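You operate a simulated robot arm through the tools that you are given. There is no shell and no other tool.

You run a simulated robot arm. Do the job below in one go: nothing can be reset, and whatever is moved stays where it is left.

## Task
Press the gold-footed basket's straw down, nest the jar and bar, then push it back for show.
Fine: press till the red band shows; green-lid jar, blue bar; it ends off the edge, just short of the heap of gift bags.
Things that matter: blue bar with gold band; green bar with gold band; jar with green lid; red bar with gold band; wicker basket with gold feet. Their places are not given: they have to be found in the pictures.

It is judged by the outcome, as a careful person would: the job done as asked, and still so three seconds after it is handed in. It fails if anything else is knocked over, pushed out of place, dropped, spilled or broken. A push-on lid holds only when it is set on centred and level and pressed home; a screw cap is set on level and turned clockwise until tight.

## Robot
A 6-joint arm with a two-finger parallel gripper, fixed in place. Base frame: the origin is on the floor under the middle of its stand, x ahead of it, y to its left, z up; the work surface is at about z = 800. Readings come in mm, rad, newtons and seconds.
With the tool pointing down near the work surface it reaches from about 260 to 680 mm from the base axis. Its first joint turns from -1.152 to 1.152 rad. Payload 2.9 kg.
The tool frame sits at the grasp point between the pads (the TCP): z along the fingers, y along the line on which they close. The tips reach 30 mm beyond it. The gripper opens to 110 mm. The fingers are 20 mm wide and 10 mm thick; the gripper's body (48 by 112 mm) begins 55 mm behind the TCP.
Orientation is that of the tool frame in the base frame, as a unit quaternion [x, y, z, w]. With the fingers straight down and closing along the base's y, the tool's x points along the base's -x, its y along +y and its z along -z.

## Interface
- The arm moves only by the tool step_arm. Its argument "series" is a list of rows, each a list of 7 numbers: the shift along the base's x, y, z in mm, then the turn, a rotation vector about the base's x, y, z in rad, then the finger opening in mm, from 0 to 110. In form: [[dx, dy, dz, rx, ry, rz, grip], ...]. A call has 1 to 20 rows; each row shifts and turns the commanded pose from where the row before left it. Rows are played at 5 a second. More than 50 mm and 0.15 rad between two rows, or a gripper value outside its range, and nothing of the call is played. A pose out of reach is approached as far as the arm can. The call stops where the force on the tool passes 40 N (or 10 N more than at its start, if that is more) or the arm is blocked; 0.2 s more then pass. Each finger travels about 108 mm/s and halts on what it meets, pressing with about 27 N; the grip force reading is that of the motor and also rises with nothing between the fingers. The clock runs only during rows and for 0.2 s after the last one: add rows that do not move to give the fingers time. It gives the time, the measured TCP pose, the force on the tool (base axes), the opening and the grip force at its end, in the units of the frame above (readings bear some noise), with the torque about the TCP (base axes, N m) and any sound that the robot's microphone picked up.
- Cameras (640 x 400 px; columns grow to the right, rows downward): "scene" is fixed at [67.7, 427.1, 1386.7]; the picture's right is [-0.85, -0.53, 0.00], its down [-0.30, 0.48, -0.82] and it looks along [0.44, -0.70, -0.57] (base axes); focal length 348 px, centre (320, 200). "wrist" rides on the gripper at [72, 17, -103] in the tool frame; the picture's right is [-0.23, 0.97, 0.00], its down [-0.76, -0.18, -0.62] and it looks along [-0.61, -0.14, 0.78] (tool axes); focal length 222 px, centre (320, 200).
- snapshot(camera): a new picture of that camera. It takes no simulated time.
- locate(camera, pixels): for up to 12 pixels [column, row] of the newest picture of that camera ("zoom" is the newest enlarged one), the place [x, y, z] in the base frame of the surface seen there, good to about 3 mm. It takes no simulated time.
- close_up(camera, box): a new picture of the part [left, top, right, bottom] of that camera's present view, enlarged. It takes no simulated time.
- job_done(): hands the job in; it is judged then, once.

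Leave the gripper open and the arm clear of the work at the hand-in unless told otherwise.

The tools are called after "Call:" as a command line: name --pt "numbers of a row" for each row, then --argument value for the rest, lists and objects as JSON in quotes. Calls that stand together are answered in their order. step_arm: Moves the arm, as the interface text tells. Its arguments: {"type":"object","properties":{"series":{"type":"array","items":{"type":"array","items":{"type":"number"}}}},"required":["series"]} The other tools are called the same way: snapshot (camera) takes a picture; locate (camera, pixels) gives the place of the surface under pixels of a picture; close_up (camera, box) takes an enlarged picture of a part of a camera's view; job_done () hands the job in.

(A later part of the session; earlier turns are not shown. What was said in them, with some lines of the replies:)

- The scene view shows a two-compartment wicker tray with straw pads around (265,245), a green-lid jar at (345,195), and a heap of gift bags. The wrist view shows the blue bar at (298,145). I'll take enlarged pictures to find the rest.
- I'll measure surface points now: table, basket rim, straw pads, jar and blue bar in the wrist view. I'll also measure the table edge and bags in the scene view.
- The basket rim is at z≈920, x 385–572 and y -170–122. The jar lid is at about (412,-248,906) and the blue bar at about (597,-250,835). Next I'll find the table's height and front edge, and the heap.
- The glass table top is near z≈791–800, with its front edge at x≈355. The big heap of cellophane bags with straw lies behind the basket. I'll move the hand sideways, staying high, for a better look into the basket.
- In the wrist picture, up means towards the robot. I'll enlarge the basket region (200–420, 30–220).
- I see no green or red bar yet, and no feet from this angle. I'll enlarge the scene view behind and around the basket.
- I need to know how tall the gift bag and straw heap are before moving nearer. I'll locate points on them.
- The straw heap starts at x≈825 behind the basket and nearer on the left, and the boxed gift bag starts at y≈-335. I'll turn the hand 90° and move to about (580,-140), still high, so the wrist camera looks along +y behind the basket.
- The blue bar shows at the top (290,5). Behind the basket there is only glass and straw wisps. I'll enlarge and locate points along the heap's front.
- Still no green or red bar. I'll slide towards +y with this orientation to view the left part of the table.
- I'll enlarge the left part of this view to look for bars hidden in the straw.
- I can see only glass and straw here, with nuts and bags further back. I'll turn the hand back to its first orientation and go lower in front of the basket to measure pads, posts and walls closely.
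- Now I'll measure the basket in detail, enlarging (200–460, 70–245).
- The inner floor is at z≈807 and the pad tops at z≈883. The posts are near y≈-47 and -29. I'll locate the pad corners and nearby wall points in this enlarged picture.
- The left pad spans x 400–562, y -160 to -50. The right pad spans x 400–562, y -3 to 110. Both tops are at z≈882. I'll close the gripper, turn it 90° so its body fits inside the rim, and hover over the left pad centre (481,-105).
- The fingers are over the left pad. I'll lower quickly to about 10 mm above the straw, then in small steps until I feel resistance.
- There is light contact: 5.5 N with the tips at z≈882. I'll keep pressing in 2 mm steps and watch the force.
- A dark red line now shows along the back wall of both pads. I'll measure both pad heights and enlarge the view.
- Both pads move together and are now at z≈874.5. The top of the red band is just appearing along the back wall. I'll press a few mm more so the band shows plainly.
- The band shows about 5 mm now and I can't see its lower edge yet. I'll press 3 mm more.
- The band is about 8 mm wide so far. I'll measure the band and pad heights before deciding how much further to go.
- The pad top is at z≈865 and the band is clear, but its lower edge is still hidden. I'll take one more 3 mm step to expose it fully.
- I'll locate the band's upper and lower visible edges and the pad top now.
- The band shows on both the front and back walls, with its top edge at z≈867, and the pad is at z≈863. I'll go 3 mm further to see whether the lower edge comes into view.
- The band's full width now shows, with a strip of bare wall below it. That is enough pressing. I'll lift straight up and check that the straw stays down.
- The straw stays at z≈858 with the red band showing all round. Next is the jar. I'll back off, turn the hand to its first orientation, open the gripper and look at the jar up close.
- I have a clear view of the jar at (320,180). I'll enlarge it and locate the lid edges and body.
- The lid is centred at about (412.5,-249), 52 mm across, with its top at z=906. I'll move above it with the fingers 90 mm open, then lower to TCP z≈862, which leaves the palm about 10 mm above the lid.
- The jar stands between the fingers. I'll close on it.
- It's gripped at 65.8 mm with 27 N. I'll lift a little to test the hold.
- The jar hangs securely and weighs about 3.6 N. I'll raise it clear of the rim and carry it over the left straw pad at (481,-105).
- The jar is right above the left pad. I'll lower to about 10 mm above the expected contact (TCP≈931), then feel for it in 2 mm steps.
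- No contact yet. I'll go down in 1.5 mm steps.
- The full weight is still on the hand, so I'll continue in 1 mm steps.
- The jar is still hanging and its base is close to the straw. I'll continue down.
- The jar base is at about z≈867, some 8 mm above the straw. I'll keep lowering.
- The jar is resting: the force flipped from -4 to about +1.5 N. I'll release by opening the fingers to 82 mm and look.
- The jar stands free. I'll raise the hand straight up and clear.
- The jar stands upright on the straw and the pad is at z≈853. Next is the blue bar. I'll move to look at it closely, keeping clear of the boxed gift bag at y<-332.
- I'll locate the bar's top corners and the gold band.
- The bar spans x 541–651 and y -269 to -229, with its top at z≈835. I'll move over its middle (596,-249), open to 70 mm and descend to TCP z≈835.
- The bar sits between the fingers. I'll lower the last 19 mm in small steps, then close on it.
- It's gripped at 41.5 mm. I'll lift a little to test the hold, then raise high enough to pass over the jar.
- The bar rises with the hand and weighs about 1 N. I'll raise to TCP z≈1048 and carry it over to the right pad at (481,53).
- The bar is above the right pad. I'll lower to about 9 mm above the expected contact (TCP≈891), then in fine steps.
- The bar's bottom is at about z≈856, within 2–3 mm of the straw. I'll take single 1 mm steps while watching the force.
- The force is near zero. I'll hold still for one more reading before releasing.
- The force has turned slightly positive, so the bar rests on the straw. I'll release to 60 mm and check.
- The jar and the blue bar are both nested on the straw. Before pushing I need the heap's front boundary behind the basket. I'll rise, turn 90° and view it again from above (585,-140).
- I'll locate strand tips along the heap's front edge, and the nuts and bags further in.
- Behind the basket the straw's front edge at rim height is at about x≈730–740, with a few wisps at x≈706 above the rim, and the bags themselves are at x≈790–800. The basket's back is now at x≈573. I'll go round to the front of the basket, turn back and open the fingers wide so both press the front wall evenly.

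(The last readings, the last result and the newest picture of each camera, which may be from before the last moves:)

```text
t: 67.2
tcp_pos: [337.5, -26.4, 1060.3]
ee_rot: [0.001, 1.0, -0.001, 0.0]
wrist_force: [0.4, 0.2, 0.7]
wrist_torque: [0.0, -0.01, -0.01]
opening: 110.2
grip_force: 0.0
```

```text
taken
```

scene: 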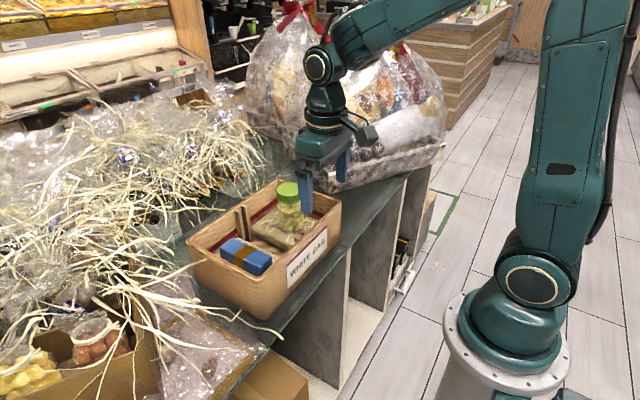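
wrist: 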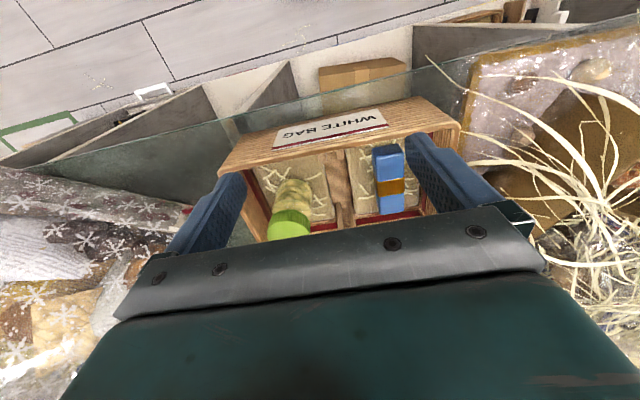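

The hand is in front of the basket. I'll tilt it 0.3 rad so the fingertips lead and touch the wall low, which avoids tipping. Then I'll descend in front of the wall to TCP z≈860.

Call:
step_arm --pt "-5 0 0 0 -0.1 0 110" --pt "-5 0 0 0 -0.1 0 110" --pt "0 0 0 0 -0.1 0 110" --pt "0 0 -40 0 0 0 110" --pt "0 0 -40 0 0 0 110" --pt "0 0 -40 0 0 0 110" --pt "0 0 -40 0 0 0 110" --pt "0 0 -25 0 0 0 110" --pt "0 0 -15 0 0 0 110" --pt "0 0 0 0 0 0 110"

Call:
snapshot --camera "wrist"

Call:
snapshot --camera "scene"

```text
t: 69.4
tcp_pos: [328.5, -25.5, 862.5]
ee_rot: [0.001, 0.989, 0.0, 0.15]
wrist_force: [0.7, 0.5, 0.2]
wrist_torque: [0.03, 0.03, -0.04]
opening: 110.3
grip_force: 0.0
```

```text
taken
```

wrist: 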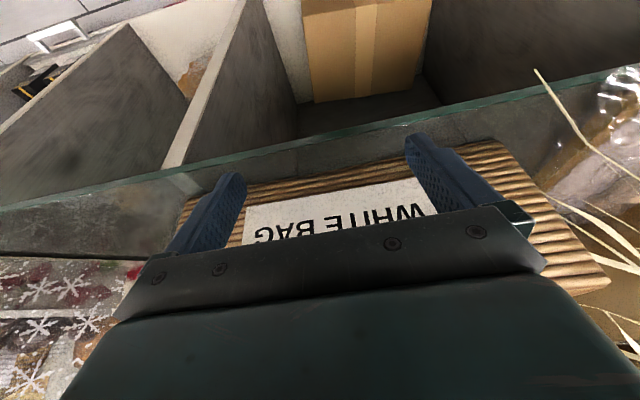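

```text
taken
```

scene: 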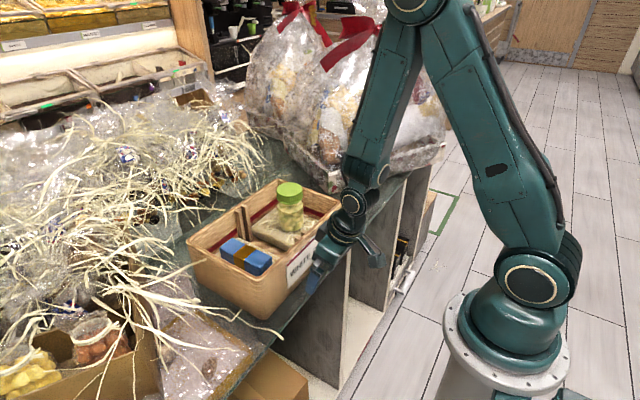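

The fingers are in front of the wall. I'll enlarge the basket's lower edge here to check its feet.

Call:
close_up --camera "wrist" --box '[160, 110, 560, 260]'

Call:
locate --camera "wrist" --pixels '[[300, 165], [300, 172], [300, 185], [390, 160], [190, 195], [500, 150], [250, 150], [350, 130], [330, 205], [280, 200]]'

```text
1.60 times, centred on (360, 185) of wrist
```

zoom: 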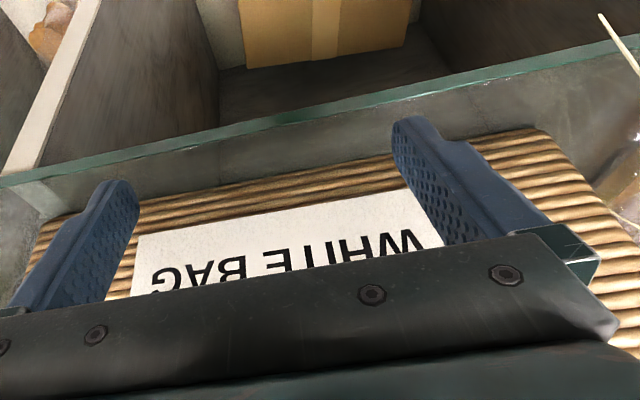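

```text
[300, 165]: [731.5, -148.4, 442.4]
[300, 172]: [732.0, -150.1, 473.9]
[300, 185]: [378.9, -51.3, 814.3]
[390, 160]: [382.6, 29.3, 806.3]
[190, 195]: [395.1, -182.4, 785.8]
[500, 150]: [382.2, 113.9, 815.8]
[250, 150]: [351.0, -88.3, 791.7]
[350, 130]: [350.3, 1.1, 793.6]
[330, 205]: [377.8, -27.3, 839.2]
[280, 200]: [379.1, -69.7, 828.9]
```

The basket's front wall is at x≈379, its bottom edge at z≈808, and the glass edge at x≈350. I'll come forward gently until the fingertips touch the wall (TCP x≈360).

Call:
step_arm --pt "8 0 -3 0 0 0 110" --pt "8 0 -3 0 0 0 110" --pt "6 0 0 0 0 0 110" --pt "4 0 0 0 0 0 110" --pt "2 0 0 0 0 0 110" --pt "2 0 0 0 0 0 110" --pt "0 0 0 0 0 0 110"

Call:
step_arm --pt "1.5 0 0 0 0 0 110" --pt "1.5 0 0 0 0 0 110" --pt "1.5 0 0 0 0 0 110" --pt "1.5 0 0 0 0 0 110" --pt "0 0 0 0 0 0 110"

```text
t: 71.0
tcp_pos: [359.8, -26.0, 856.9]
ee_rot: [0.0, 0.989, 0.0, 0.15]
wrist_force: [1.1, -0.2, 0.7]
wrist_torque: [-0.01, 0.01, 0.02]
opening: 110.0
grip_force: 0.1
```

```text
t: 72.2
tcp_pos: [364.7, -24.6, 855.6]
ee_rot: [0.0, 0.989, -0.001, 0.15]
wrist_force: [-5.9, -1.7, 2.1]
wrist_torque: [-0.18, 0.08, -0.35]
opening: 110.1
grip_force: 0.1
```

I feel contact at -5.9 N, so far mostly on the -y finger. I'll push on slowly at 3 mm a row.

Call:
step_arm --pt "2 0 0 0 0 0 110" --pt "2 0 0 0 0 0 110" --pt "2 0 0 0 0 0 110" --pt "3 0 0 0 0 0 110" --pt "3 0 0 0 0 0 110" --pt "3 0 0 0 0 0 110" --pt "0 0 0 0 0 0 110"

Call:
close_up --camera "scene" --box '[160, 140, 380, 320]'

Call:
locate --camera "zoom" --pixels '[[300, 75], [98, 227], [290, 375], [345, 100], [470, 115]]'

```text
t: 73.8
tcp_pos: [380.7, -26.0, 855.3]
ee_rot: [-0.001, 0.989, 0.0, 0.149]
wrist_force: [-5.5, 1.3, 2.3]
wrist_torque: [0.0, 0.09, -0.04]
opening: 109.7
grip_force: 0.0
```

```text
2.22 times, centred on (270, 230) of scene
```

zoom: 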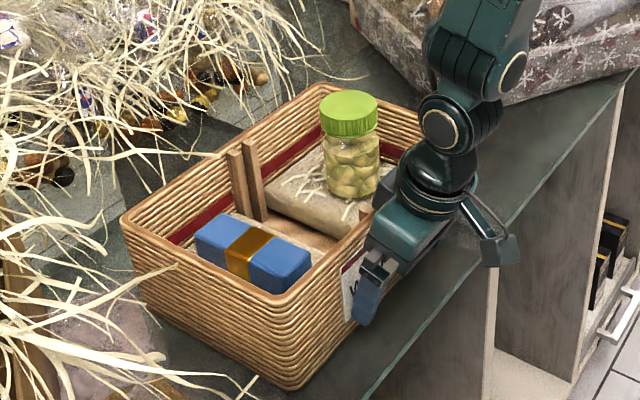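

```text
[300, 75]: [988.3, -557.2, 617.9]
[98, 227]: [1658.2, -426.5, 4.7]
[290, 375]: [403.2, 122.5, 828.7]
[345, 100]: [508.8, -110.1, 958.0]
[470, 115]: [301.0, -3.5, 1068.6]
```

The basket slides smoothly at about 5.5 N and both goods stay put. I'll push 60 mm further at a gentle pace.

Call:
step_arm --pt "3 0 0 0 0 0 110" --pt "4 0 0 0 0 0 110" --pt "4 0 0 0 0 0 110" --pt "4 0 0 0 0 0 110" --pt "4 0 0 0 0 0 110" --pt "4 0 0 0 0 0 110" --pt "4 0 0 0 0 0 110" --pt "4 0 0 0 0 0 110" --pt "4 0 0 0 0 0 110" --pt "4 0 0 0 0 0 110" --pt "4 0 0 0 0 0 110" --pt "4 0 0 0 0 0 110" --pt "4 0 0 0 0 0 110" --pt "4 0 0 0 0 0 110" --pt "3 0 0 0 0 0 110" --pt "2 0 0 0 0 0 110" --pt "0 0 0 0 0 0 110"

Call:
close_up --camera "scene" --box '[140, 100, 360, 290]'

Call:
snapshot --camera "scene"

```text
t: 77.4
tcp_pos: [439.7, -25.9, 856.2]
ee_rot: [0.0, 0.989, 0.001, 0.15]
wrist_force: [-4.2, 0.1, 0.9]
wrist_torque: [0.04, 0.08, -0.17]
opening: 109.9
grip_force: 0.0
```

```text
2.11 times, centred on (250, 195) of scene
```

zoom: 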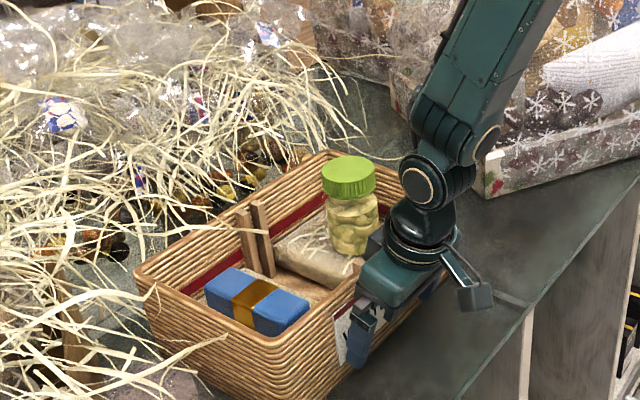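

```text
taken
```

scene: 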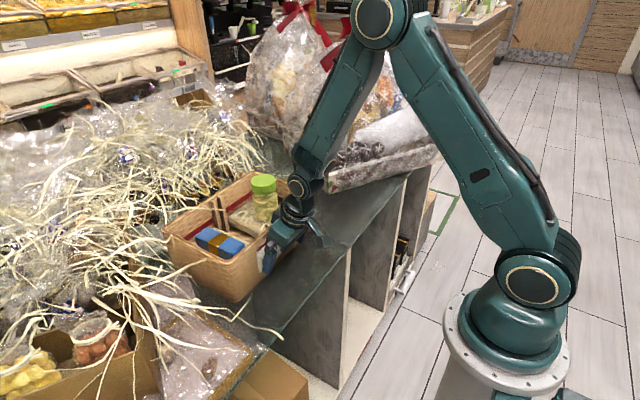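

The basket's back is now at about x≈652. I'll locate its back corners and nearby straw in this picture.

Call:
close_up --camera "scene" --box '[150, 150, 290, 260]'

Call:
locate --camera "zoom" --pixels '[[455, 85], [420, 110], [300, 185], [200, 250], [70, 320], [350, 130], [300, 100], [200, 120], [120, 230], [150, 170], [60, 240], [250, 100]]'

```text
3.64 times, centred on (220, 205) of scene
```

zoom: 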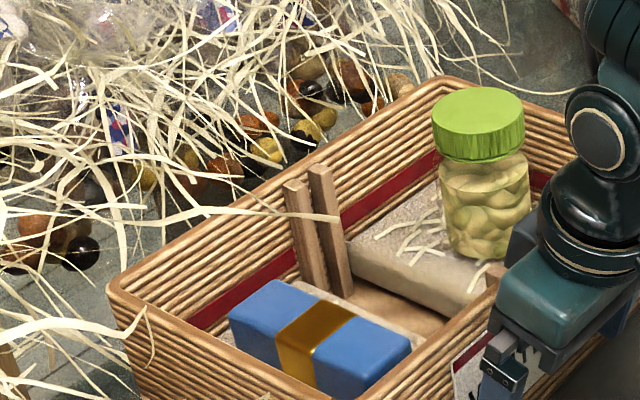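

```text
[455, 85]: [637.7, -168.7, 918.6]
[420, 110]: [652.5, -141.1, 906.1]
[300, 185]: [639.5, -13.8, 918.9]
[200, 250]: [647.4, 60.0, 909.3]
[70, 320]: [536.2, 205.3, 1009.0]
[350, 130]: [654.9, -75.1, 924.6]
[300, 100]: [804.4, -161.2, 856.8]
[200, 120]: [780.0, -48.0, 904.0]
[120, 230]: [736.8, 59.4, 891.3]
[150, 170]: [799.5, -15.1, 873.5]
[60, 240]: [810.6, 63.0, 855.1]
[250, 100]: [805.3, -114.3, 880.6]
```

One strand seems to pass over the basket at (170–340, 213) in this enlargement. I'll check how high it and its neighbours are.

Call:
locate --camera "zoom" --pixels '[[230, 210], [280, 213], [320, 217], [190, 215], [140, 335], [40, 325], [100, 335], [170, 225], [220, 150], [380, 90], [340, 95], [500, 75]]'

Call:
snapshot --camera "wrist"

```text
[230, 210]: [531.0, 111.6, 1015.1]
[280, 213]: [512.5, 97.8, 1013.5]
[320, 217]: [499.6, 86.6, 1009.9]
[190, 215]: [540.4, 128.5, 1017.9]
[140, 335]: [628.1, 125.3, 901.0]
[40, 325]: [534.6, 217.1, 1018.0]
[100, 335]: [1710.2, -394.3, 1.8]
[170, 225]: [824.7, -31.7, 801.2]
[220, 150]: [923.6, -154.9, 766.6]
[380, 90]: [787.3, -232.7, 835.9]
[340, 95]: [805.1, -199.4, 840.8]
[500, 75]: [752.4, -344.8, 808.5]
```

```text
taken
```

wrist: 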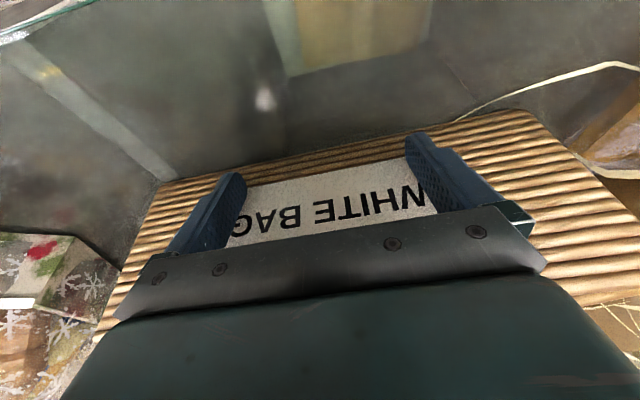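

That strand hangs high above the basket (z≈1010), so it won't be touched. The straw fringe at rim height begins around x≈730–737 and the bags at x≈785–805. I'll push another 54 mm gently and re-check.

Call:
step_arm --pt "2 0 0 0 0 0 110" --pt "3 0 0 0 0 0 110" --pt "4 0 0 0 0 0 110" --pt "4 0 0 0 0 0 110" --pt "4 0 0 0 0 0 110" --pt "4 0 0 0 0 0 110" --pt "4 0 0 0 0 0 110" --pt "4 0 0 0 0 0 110" --pt "4 0 0 0 0 0 110" --pt "4 0 0 0 0 0 110" --pt "4 0 0 0 0 0 110" --pt "4 0 0 0 0 0 110" --pt "4 0 0 0 0 0 110" --pt "3 0 0 0 0 0 110" --pt "2 0 0 0 0 0 110" --pt "0 0 0 0 0 0 110"

Call:
close_up --camera "scene" --box '[120, 130, 300, 270]'

Call:
snapshot --camera "wrist"

```text
t: 80.8
tcp_pos: [493.4, -26.5, 855.4]
ee_rot: [0.0, 0.989, 0.0, 0.15]
wrist_force: [-4.8, -0.9, 3.2]
wrist_torque: [-0.1, 0.13, -0.16]
opening: 110.1
grip_force: 0.1
```

```text
2.86 times, centred on (210, 200) of scene
```

zoom: 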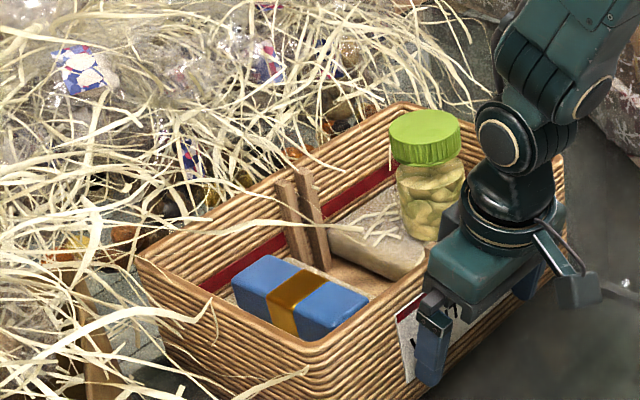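

```text
taken
```

wrist: 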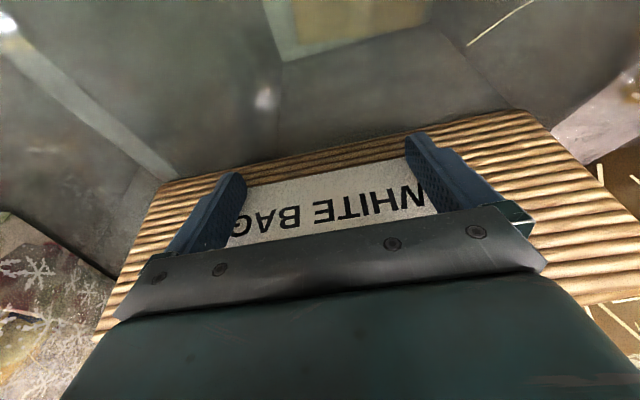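

The back is now at about x≈706. I'll locate the rim and the straw just behind it.

Call:
close_up --camera "scene" --box '[140, 150, 260, 240]'

Call:
locate --camera "zoom" --pixels '[[480, 145], [400, 195], [300, 255], [200, 310], [130, 340], [330, 190], [250, 220], [170, 260], [90, 290], [110, 220], [300, 160], [440, 120]]'

```text
4.44 times, centred on (200, 195) of scene
```

zoom: 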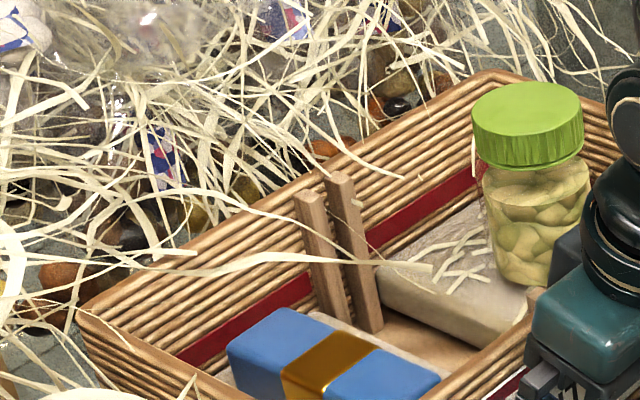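

```text
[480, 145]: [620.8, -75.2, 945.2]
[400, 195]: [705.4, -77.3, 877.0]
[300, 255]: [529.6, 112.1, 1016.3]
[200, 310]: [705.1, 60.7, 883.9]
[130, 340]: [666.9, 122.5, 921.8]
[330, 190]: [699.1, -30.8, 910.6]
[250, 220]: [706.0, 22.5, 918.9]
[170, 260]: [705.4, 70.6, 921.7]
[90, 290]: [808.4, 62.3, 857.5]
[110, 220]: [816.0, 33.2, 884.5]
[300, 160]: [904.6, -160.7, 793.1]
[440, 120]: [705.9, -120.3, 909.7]
```

I'll check those strands that appear to overlap the back rim, for their true depth.

Call:
locate --camera "zoom" --pixels '[[385, 172], [400, 177], [360, 165], [185, 252], [160, 248], [320, 218], [290, 208], [476, 165], [350, 250], [415, 262], [240, 205], [375, 100]]'

```text
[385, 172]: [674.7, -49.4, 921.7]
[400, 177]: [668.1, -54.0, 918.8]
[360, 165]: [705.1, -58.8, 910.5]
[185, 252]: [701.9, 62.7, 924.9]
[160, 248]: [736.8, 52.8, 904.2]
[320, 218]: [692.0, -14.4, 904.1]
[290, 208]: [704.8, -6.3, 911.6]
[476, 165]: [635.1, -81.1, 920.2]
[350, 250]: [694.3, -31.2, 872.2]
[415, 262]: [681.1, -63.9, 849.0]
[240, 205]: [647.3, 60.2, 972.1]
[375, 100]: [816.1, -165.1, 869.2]
```

The back wall is at x≈706 and only loose wisps reach over the rim, with no change in the push force. I'll back off and look from above to judge the remaining gap to the heap.

Call:
step_arm --pt "-10 0 0 0 0 0 110" --pt "-30 0 0 0 0 0 110" --pt "-30 0 0 0 0 0 110" --pt "0 0 40 0 0 0 110" --pt "0 0 45 0 0 0 110" --pt "0 0 45 0 0 0 80" --pt "0 0 45 0 0.1 0 60" --pt "0 0 45 0 0.1 0 40" --pt "0 0 45 0 0.1 0 20" --pt "0 0 25 0 0 0 0" --pt "0 0 0 0 0 0 0"

Call:
step_arm --pt "12 -10.5 0 0 0 0.1428 0" --pt "12 -10.5 0 0 0 0.1428 0" --pt "12 -10.5 0 0 0 0.1428 0" --pt "12 -10.5 0 0 0 0.1428 0" --pt "12 -10.5 0 0 0 0.1428 0" --pt "12 -10.5 0 0 0 0.1428 0" --pt "12 -10.5 0 0 0 0.1428 0" --pt "12 -10.5 0 0 0 0.1428 0" --pt "12 -10.5 0 0 0 0.1428 0" --pt "12 -10.5 0 0 0 0.1428 0" --pt "12 -10.5 0 0 0 0.1428 0" --pt "0 0 0 0 0 0 0"

Call:
snapshot --camera "wrist"

Call:
snapshot --camera "scene"

```text
t: 83.2
tcp_pos: [423.0, -26.0, 1148.8]
ee_rot: [0.0, 1.0, 0.0, 0.0]
wrist_force: [0.1, -0.5, 0.0]
wrist_torque: [0.01, -0.04, 0.02]
opening: 0.2
grip_force: 27.5
```

```text
t: 85.8
tcp_pos: [556.3, -142.7, 1144.3]
ee_rot: [-0.707, 0.707, 0.001, 0.0]
wrist_force: [0.0, -0.5, -0.5]
wrist_torque: [0.0, 0.0, 0.01]
opening: 0.0
grip_force: 26.9
```

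```text
taken
```

wrist: 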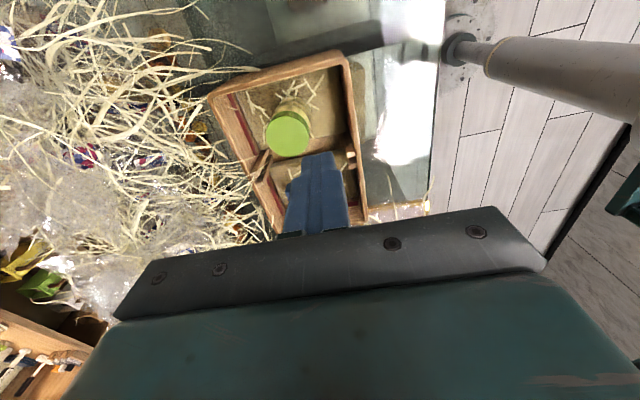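

```text
taken
```

scene: 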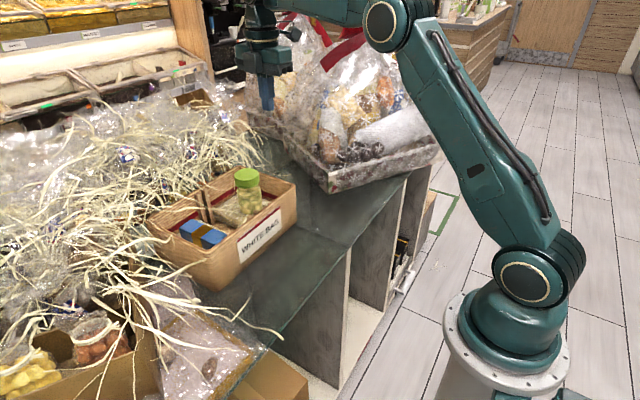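

I'll enlarge the gap between the basket's back rim and the heap.

Call:
close_up --camera "wrist" --box '[100, 40, 340, 240]'

Call:
close_up --camera "scene" --box '[120, 120, 330, 300]'

```text
2.00 times, centred on (220, 140) of wrist
```

zoom: 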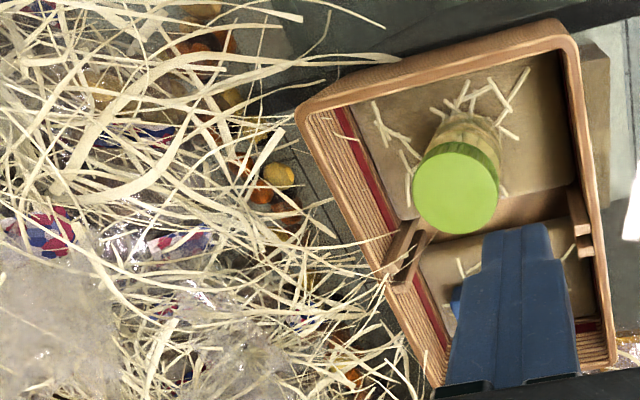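

```text
2.22 times, centred on (225, 210) of scene
```

zoom: 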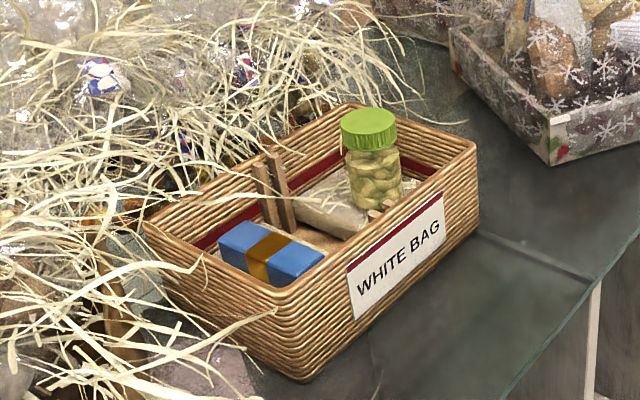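

I'll measure the straw tips right next to the back rim, and the gap on the table behind it, in the top view.

Call:
close_up --camera "wrist" --box '[180, 80, 320, 240]'

Call:
locate --camera "zoom" --pixels '[[355, 262], [345, 300], [385, 335], [330, 250], [290, 190], [270, 215], [230, 140], [230, 170], [300, 270], [250, 300], [330, 380], [240, 240]]'

```text
2.50 times, centred on (250, 160) of wrist
```

zoom: 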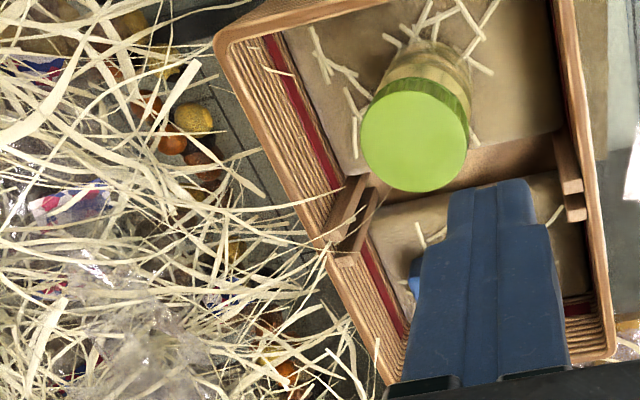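

```text
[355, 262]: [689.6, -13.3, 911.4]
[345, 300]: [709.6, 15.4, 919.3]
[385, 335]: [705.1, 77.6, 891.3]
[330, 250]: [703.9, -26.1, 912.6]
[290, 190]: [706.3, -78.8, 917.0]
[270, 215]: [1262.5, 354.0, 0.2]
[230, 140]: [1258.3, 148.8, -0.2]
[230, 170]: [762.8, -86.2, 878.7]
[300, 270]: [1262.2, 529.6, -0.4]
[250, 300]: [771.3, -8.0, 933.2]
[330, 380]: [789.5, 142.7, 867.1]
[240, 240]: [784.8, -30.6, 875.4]
```

The table is clear behind the basket to about x≈735, where the straw fringe starts at rim height. The basket's back is at x≈706, so I'll push it about 15 mm more, leaving a small gap. First I'll return to the pushing position in front, with the hand turned back, fingers wide and the same tilt.

Call:
step_arm --pt "-10 10.6 0 0 0 -0.1428 0" --pt "-10 10.6 0 0 0 -0.1428 0" --pt "-10 10.6 0 0 0 -0.1428 0" --pt "-10 10.6 0 0 0 -0.1428 0" --pt "-10 10.6 0 0 0 -0.1428 0" --pt "-10 10.6 0 0 0 -0.1428 20" --pt "-10 10.6 0 0 0 -0.1428 40" --pt "-10 10.6 0 0 0 -0.1428 60" --pt "-10 10.6 0 0 0 -0.1428 80" --pt "-10 10.6 0 0 0 -0.1428 110" --pt "-10 10.6 0 0 0 -0.1428 110" --pt "0 0 0 0 -0.1 0 110" --pt "0 0 0 0 -0.1 0 110" --pt "0 0 0 0 -0.1 0 110" --pt "0 0 0 0 0 0 110"

Call:
step_arm --pt "0 0 -45 0 0 0 110" --pt "0 0 -45 0 0 0 110" --pt "0 0 -45 0 0 0 110" --pt "0 0 -45 0 0 0 110" --pt "0 0 -45 0 0 0 110" --pt "0 0 -35 0 0 0 110" --pt "0 0 -20 0 0 0 110" --pt "0 0 0 0 0 0 110"

Call:
snapshot --camera "wrist"

```text
t: 89.0
tcp_pos: [446.2, -24.5, 1146.2]
ee_rot: [-0.001, 0.989, 0.0, 0.15]
wrist_force: [-0.2, 0.0, 0.5]
wrist_torque: [0.01, -0.01, -0.03]
opening: 109.9
grip_force: 0.1
```

```text
t: 90.8
tcp_pos: [444.7, -25.6, 866.1]
ee_rot: [0.0, 0.989, 0.0, 0.15]
wrist_force: [0.3, -0.3, -0.1]
wrist_torque: [0.02, 0.0, 0.02]
opening: 110.1
grip_force: 0.0
```

```text
taken
```

wrist: 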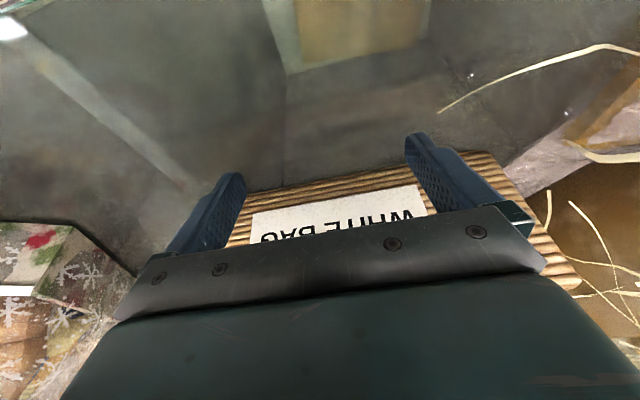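

The fingers are 48 mm short of the wall. I'll approach gently to just before contact at x≈492, then push slowly to TCP x≈509.

Call:
step_arm --pt "8 0 -4 0 0 0 110" --pt "12 0 -4 0 0 0 110" --pt "12 0 -2 0 0 0 110" --pt "8 0 0 0 0 0 110" --pt "4 0 0 0 0 0 110" --pt "2 0 0 0 0 0 110" --pt "0 0 0 0 0 0 110"

Call:
step_arm --pt "1.5 0 0 0 0 0 110" --pt "1.5 0 0 0 0 0 110" --pt "2 0 0 0 0 0 110" --pt "2 0 0 0 0 0 110" --pt "2 0 0 0 0 0 110" --pt "2 0 0 0 0 0 110" --pt "2 0 0 0 0 0 110" --pt "2 0 0 0 0 0 110" --pt "2 0 0 0 0 0 110" --pt "1 0 0 0 0 0 110" --pt "0 0 0 0 0 0 110"

Call:
close_up --camera "scene" --box '[130, 140, 270, 250]'

Call:
locate --camera "zoom" --pixels '[[400, 170], [300, 225], [200, 280], [150, 300], [440, 130], [360, 200]]'

```text
t: 92.4
tcp_pos: [490.5, -24.3, 856.0]
ee_rot: [0.0, 0.989, -0.001, 0.149]
wrist_force: [0.2, 0.5, 0.5]
wrist_torque: [-0.01, 0.01, 0.01]
opening: 110.0
grip_force: 0.0
```

```text
t: 94.8
tcp_pos: [509.1, -25.3, 857.3]
ee_rot: [0.0, 0.989, 0.0, 0.149]
wrist_force: [-6.5, 0.5, 2.4]
wrist_torque: [-0.04, 0.11, -0.06]
opening: 109.7
grip_force: 0.1
```

```text
3.64 times, centred on (200, 195) of scene
```

zoom: 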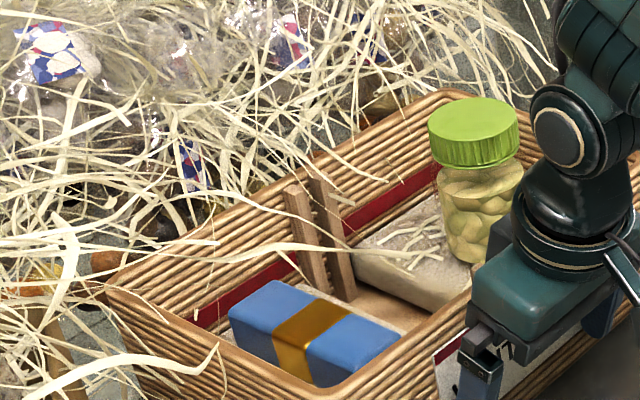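

```text
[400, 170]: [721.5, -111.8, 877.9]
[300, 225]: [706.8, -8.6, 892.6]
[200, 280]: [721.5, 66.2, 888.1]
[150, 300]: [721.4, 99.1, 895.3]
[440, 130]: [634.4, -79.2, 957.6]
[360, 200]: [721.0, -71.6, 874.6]
```

The basket's back is now at about x≈722–725, just short of the fringe. The force stayed at the usual sliding level and both goods are steady. I'll back the hand off and raise it clear.

Call:
step_arm --pt "-6 0 0 0 0 0 110" --pt "-20 0 0 0 0 0 110" --pt "-30 0 0 0 0 0 110" --pt "-30 0 0 0 0 0 110" --pt "0 0 40 0 0 0 110" --pt "0 0 45 0 0 0 110" --pt "0 0 45 0 0 0 110" --pt "0 0 45 0 0.1 0 110" --pt "0 0 45 0 0.1 0 110" --pt "0 0 45 0 0.1 0 110" --pt "-20 0 25 0 0 0 110" --pt "-20 0 0 0 0 0 110" --pt "0 0 0 0 0 0 110"

Call:
snapshot --camera "wrist"

Call:
snapshot --camera "scene"

Call:
close_up --camera "scene" --box '[120, 120, 330, 300]'

Call:
locate --camera "zoom" --pixels '[[360, 90], [120, 235], [265, 300], [465, 150], [365, 120], [250, 235], [210, 245], [300, 190], [180, 235], [330, 200], [275, 345], [400, 130]]'

```text
t: 97.6
tcp_pos: [383.2, -22.7, 1145.6]
ee_rot: [0.0, 1.0, 0.0, 0.0]
wrist_force: [-0.3, -0.9, -0.2]
wrist_torque: [-0.03, -0.02, -0.02]
opening: 110.0
grip_force: 0.0
```

```text
taken
```

wrist: 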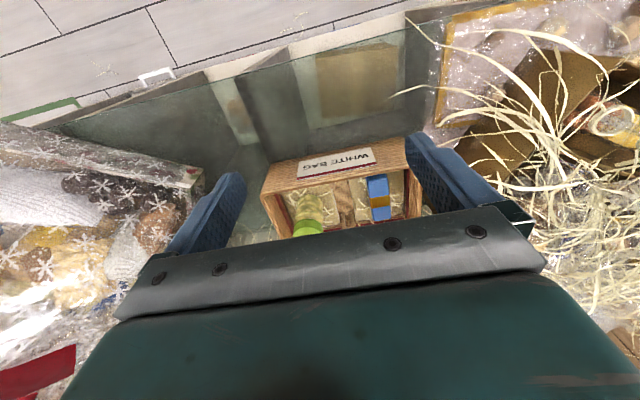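

```text
taken
```

scene: 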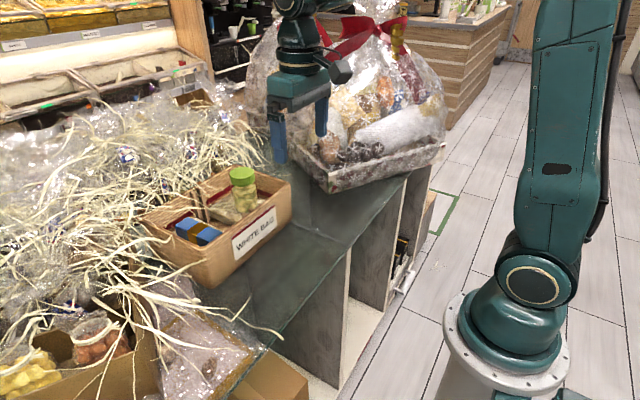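

```text
2.22 times, centred on (225, 210) of scene
```

zoom: 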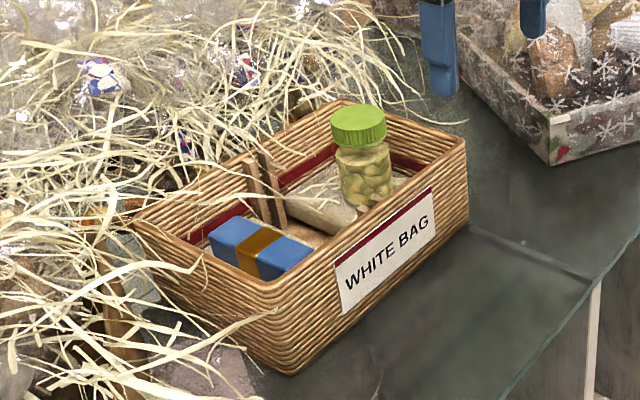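

```text
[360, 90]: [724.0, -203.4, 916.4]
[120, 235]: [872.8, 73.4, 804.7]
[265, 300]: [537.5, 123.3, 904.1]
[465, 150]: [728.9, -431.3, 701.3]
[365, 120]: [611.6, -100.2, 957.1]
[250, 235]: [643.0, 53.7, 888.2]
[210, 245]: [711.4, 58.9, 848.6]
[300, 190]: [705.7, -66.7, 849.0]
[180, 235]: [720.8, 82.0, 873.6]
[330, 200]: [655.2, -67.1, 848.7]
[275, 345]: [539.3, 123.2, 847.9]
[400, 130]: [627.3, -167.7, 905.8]
```

Final check: the basket is square, with its front at x≈527 (the glass edge is at x≈350) and its back at x≈722, just short of the straw heap. The red band shows all round. The green-lid jar stands on one pad and the blue bar lies on the other. Nothing else has moved, and the gripper is open and clear. I'm handing the job in.

Call:
job_done

```text
The job is handed in.
```

The job is handed in: the straw is pressed, the jar and bar are nested, and the basket is pushed back from the edge. I haven't been told how it was judged.

- **Straw:** I pressed it until the full red band showed. It stayed down when I lifted off. Setting the jar and bar down sank it roughly another 9 mm, and the band still shows all round.
- **Jar and bar:** The green-lid jar stands upright on one pad and the blue bar with the gold band lies flat on the other. Neither shifted during the push.
- **Basket position:** Its front is about 177 mm in from the counter edge. Its back stops roughly 10–15 mm short of the main straw fringe and about 70 mm short of the bags themselves. A few loose wisps hang over the back rim, but the push force never rose against anything.

**Not confirmed:**
- **Heap distance:** I judged where the heap begins from the pictures, because the straw has no clear front edge.
- **Gold feet:** I never saw the basket's gold feet. It was the only basket in view.
- **Other bars:** I found no green or red bar in the pictures I took.

Nothing else was knocked or moved as far as I could see, and the arm is clear with the gripper open.
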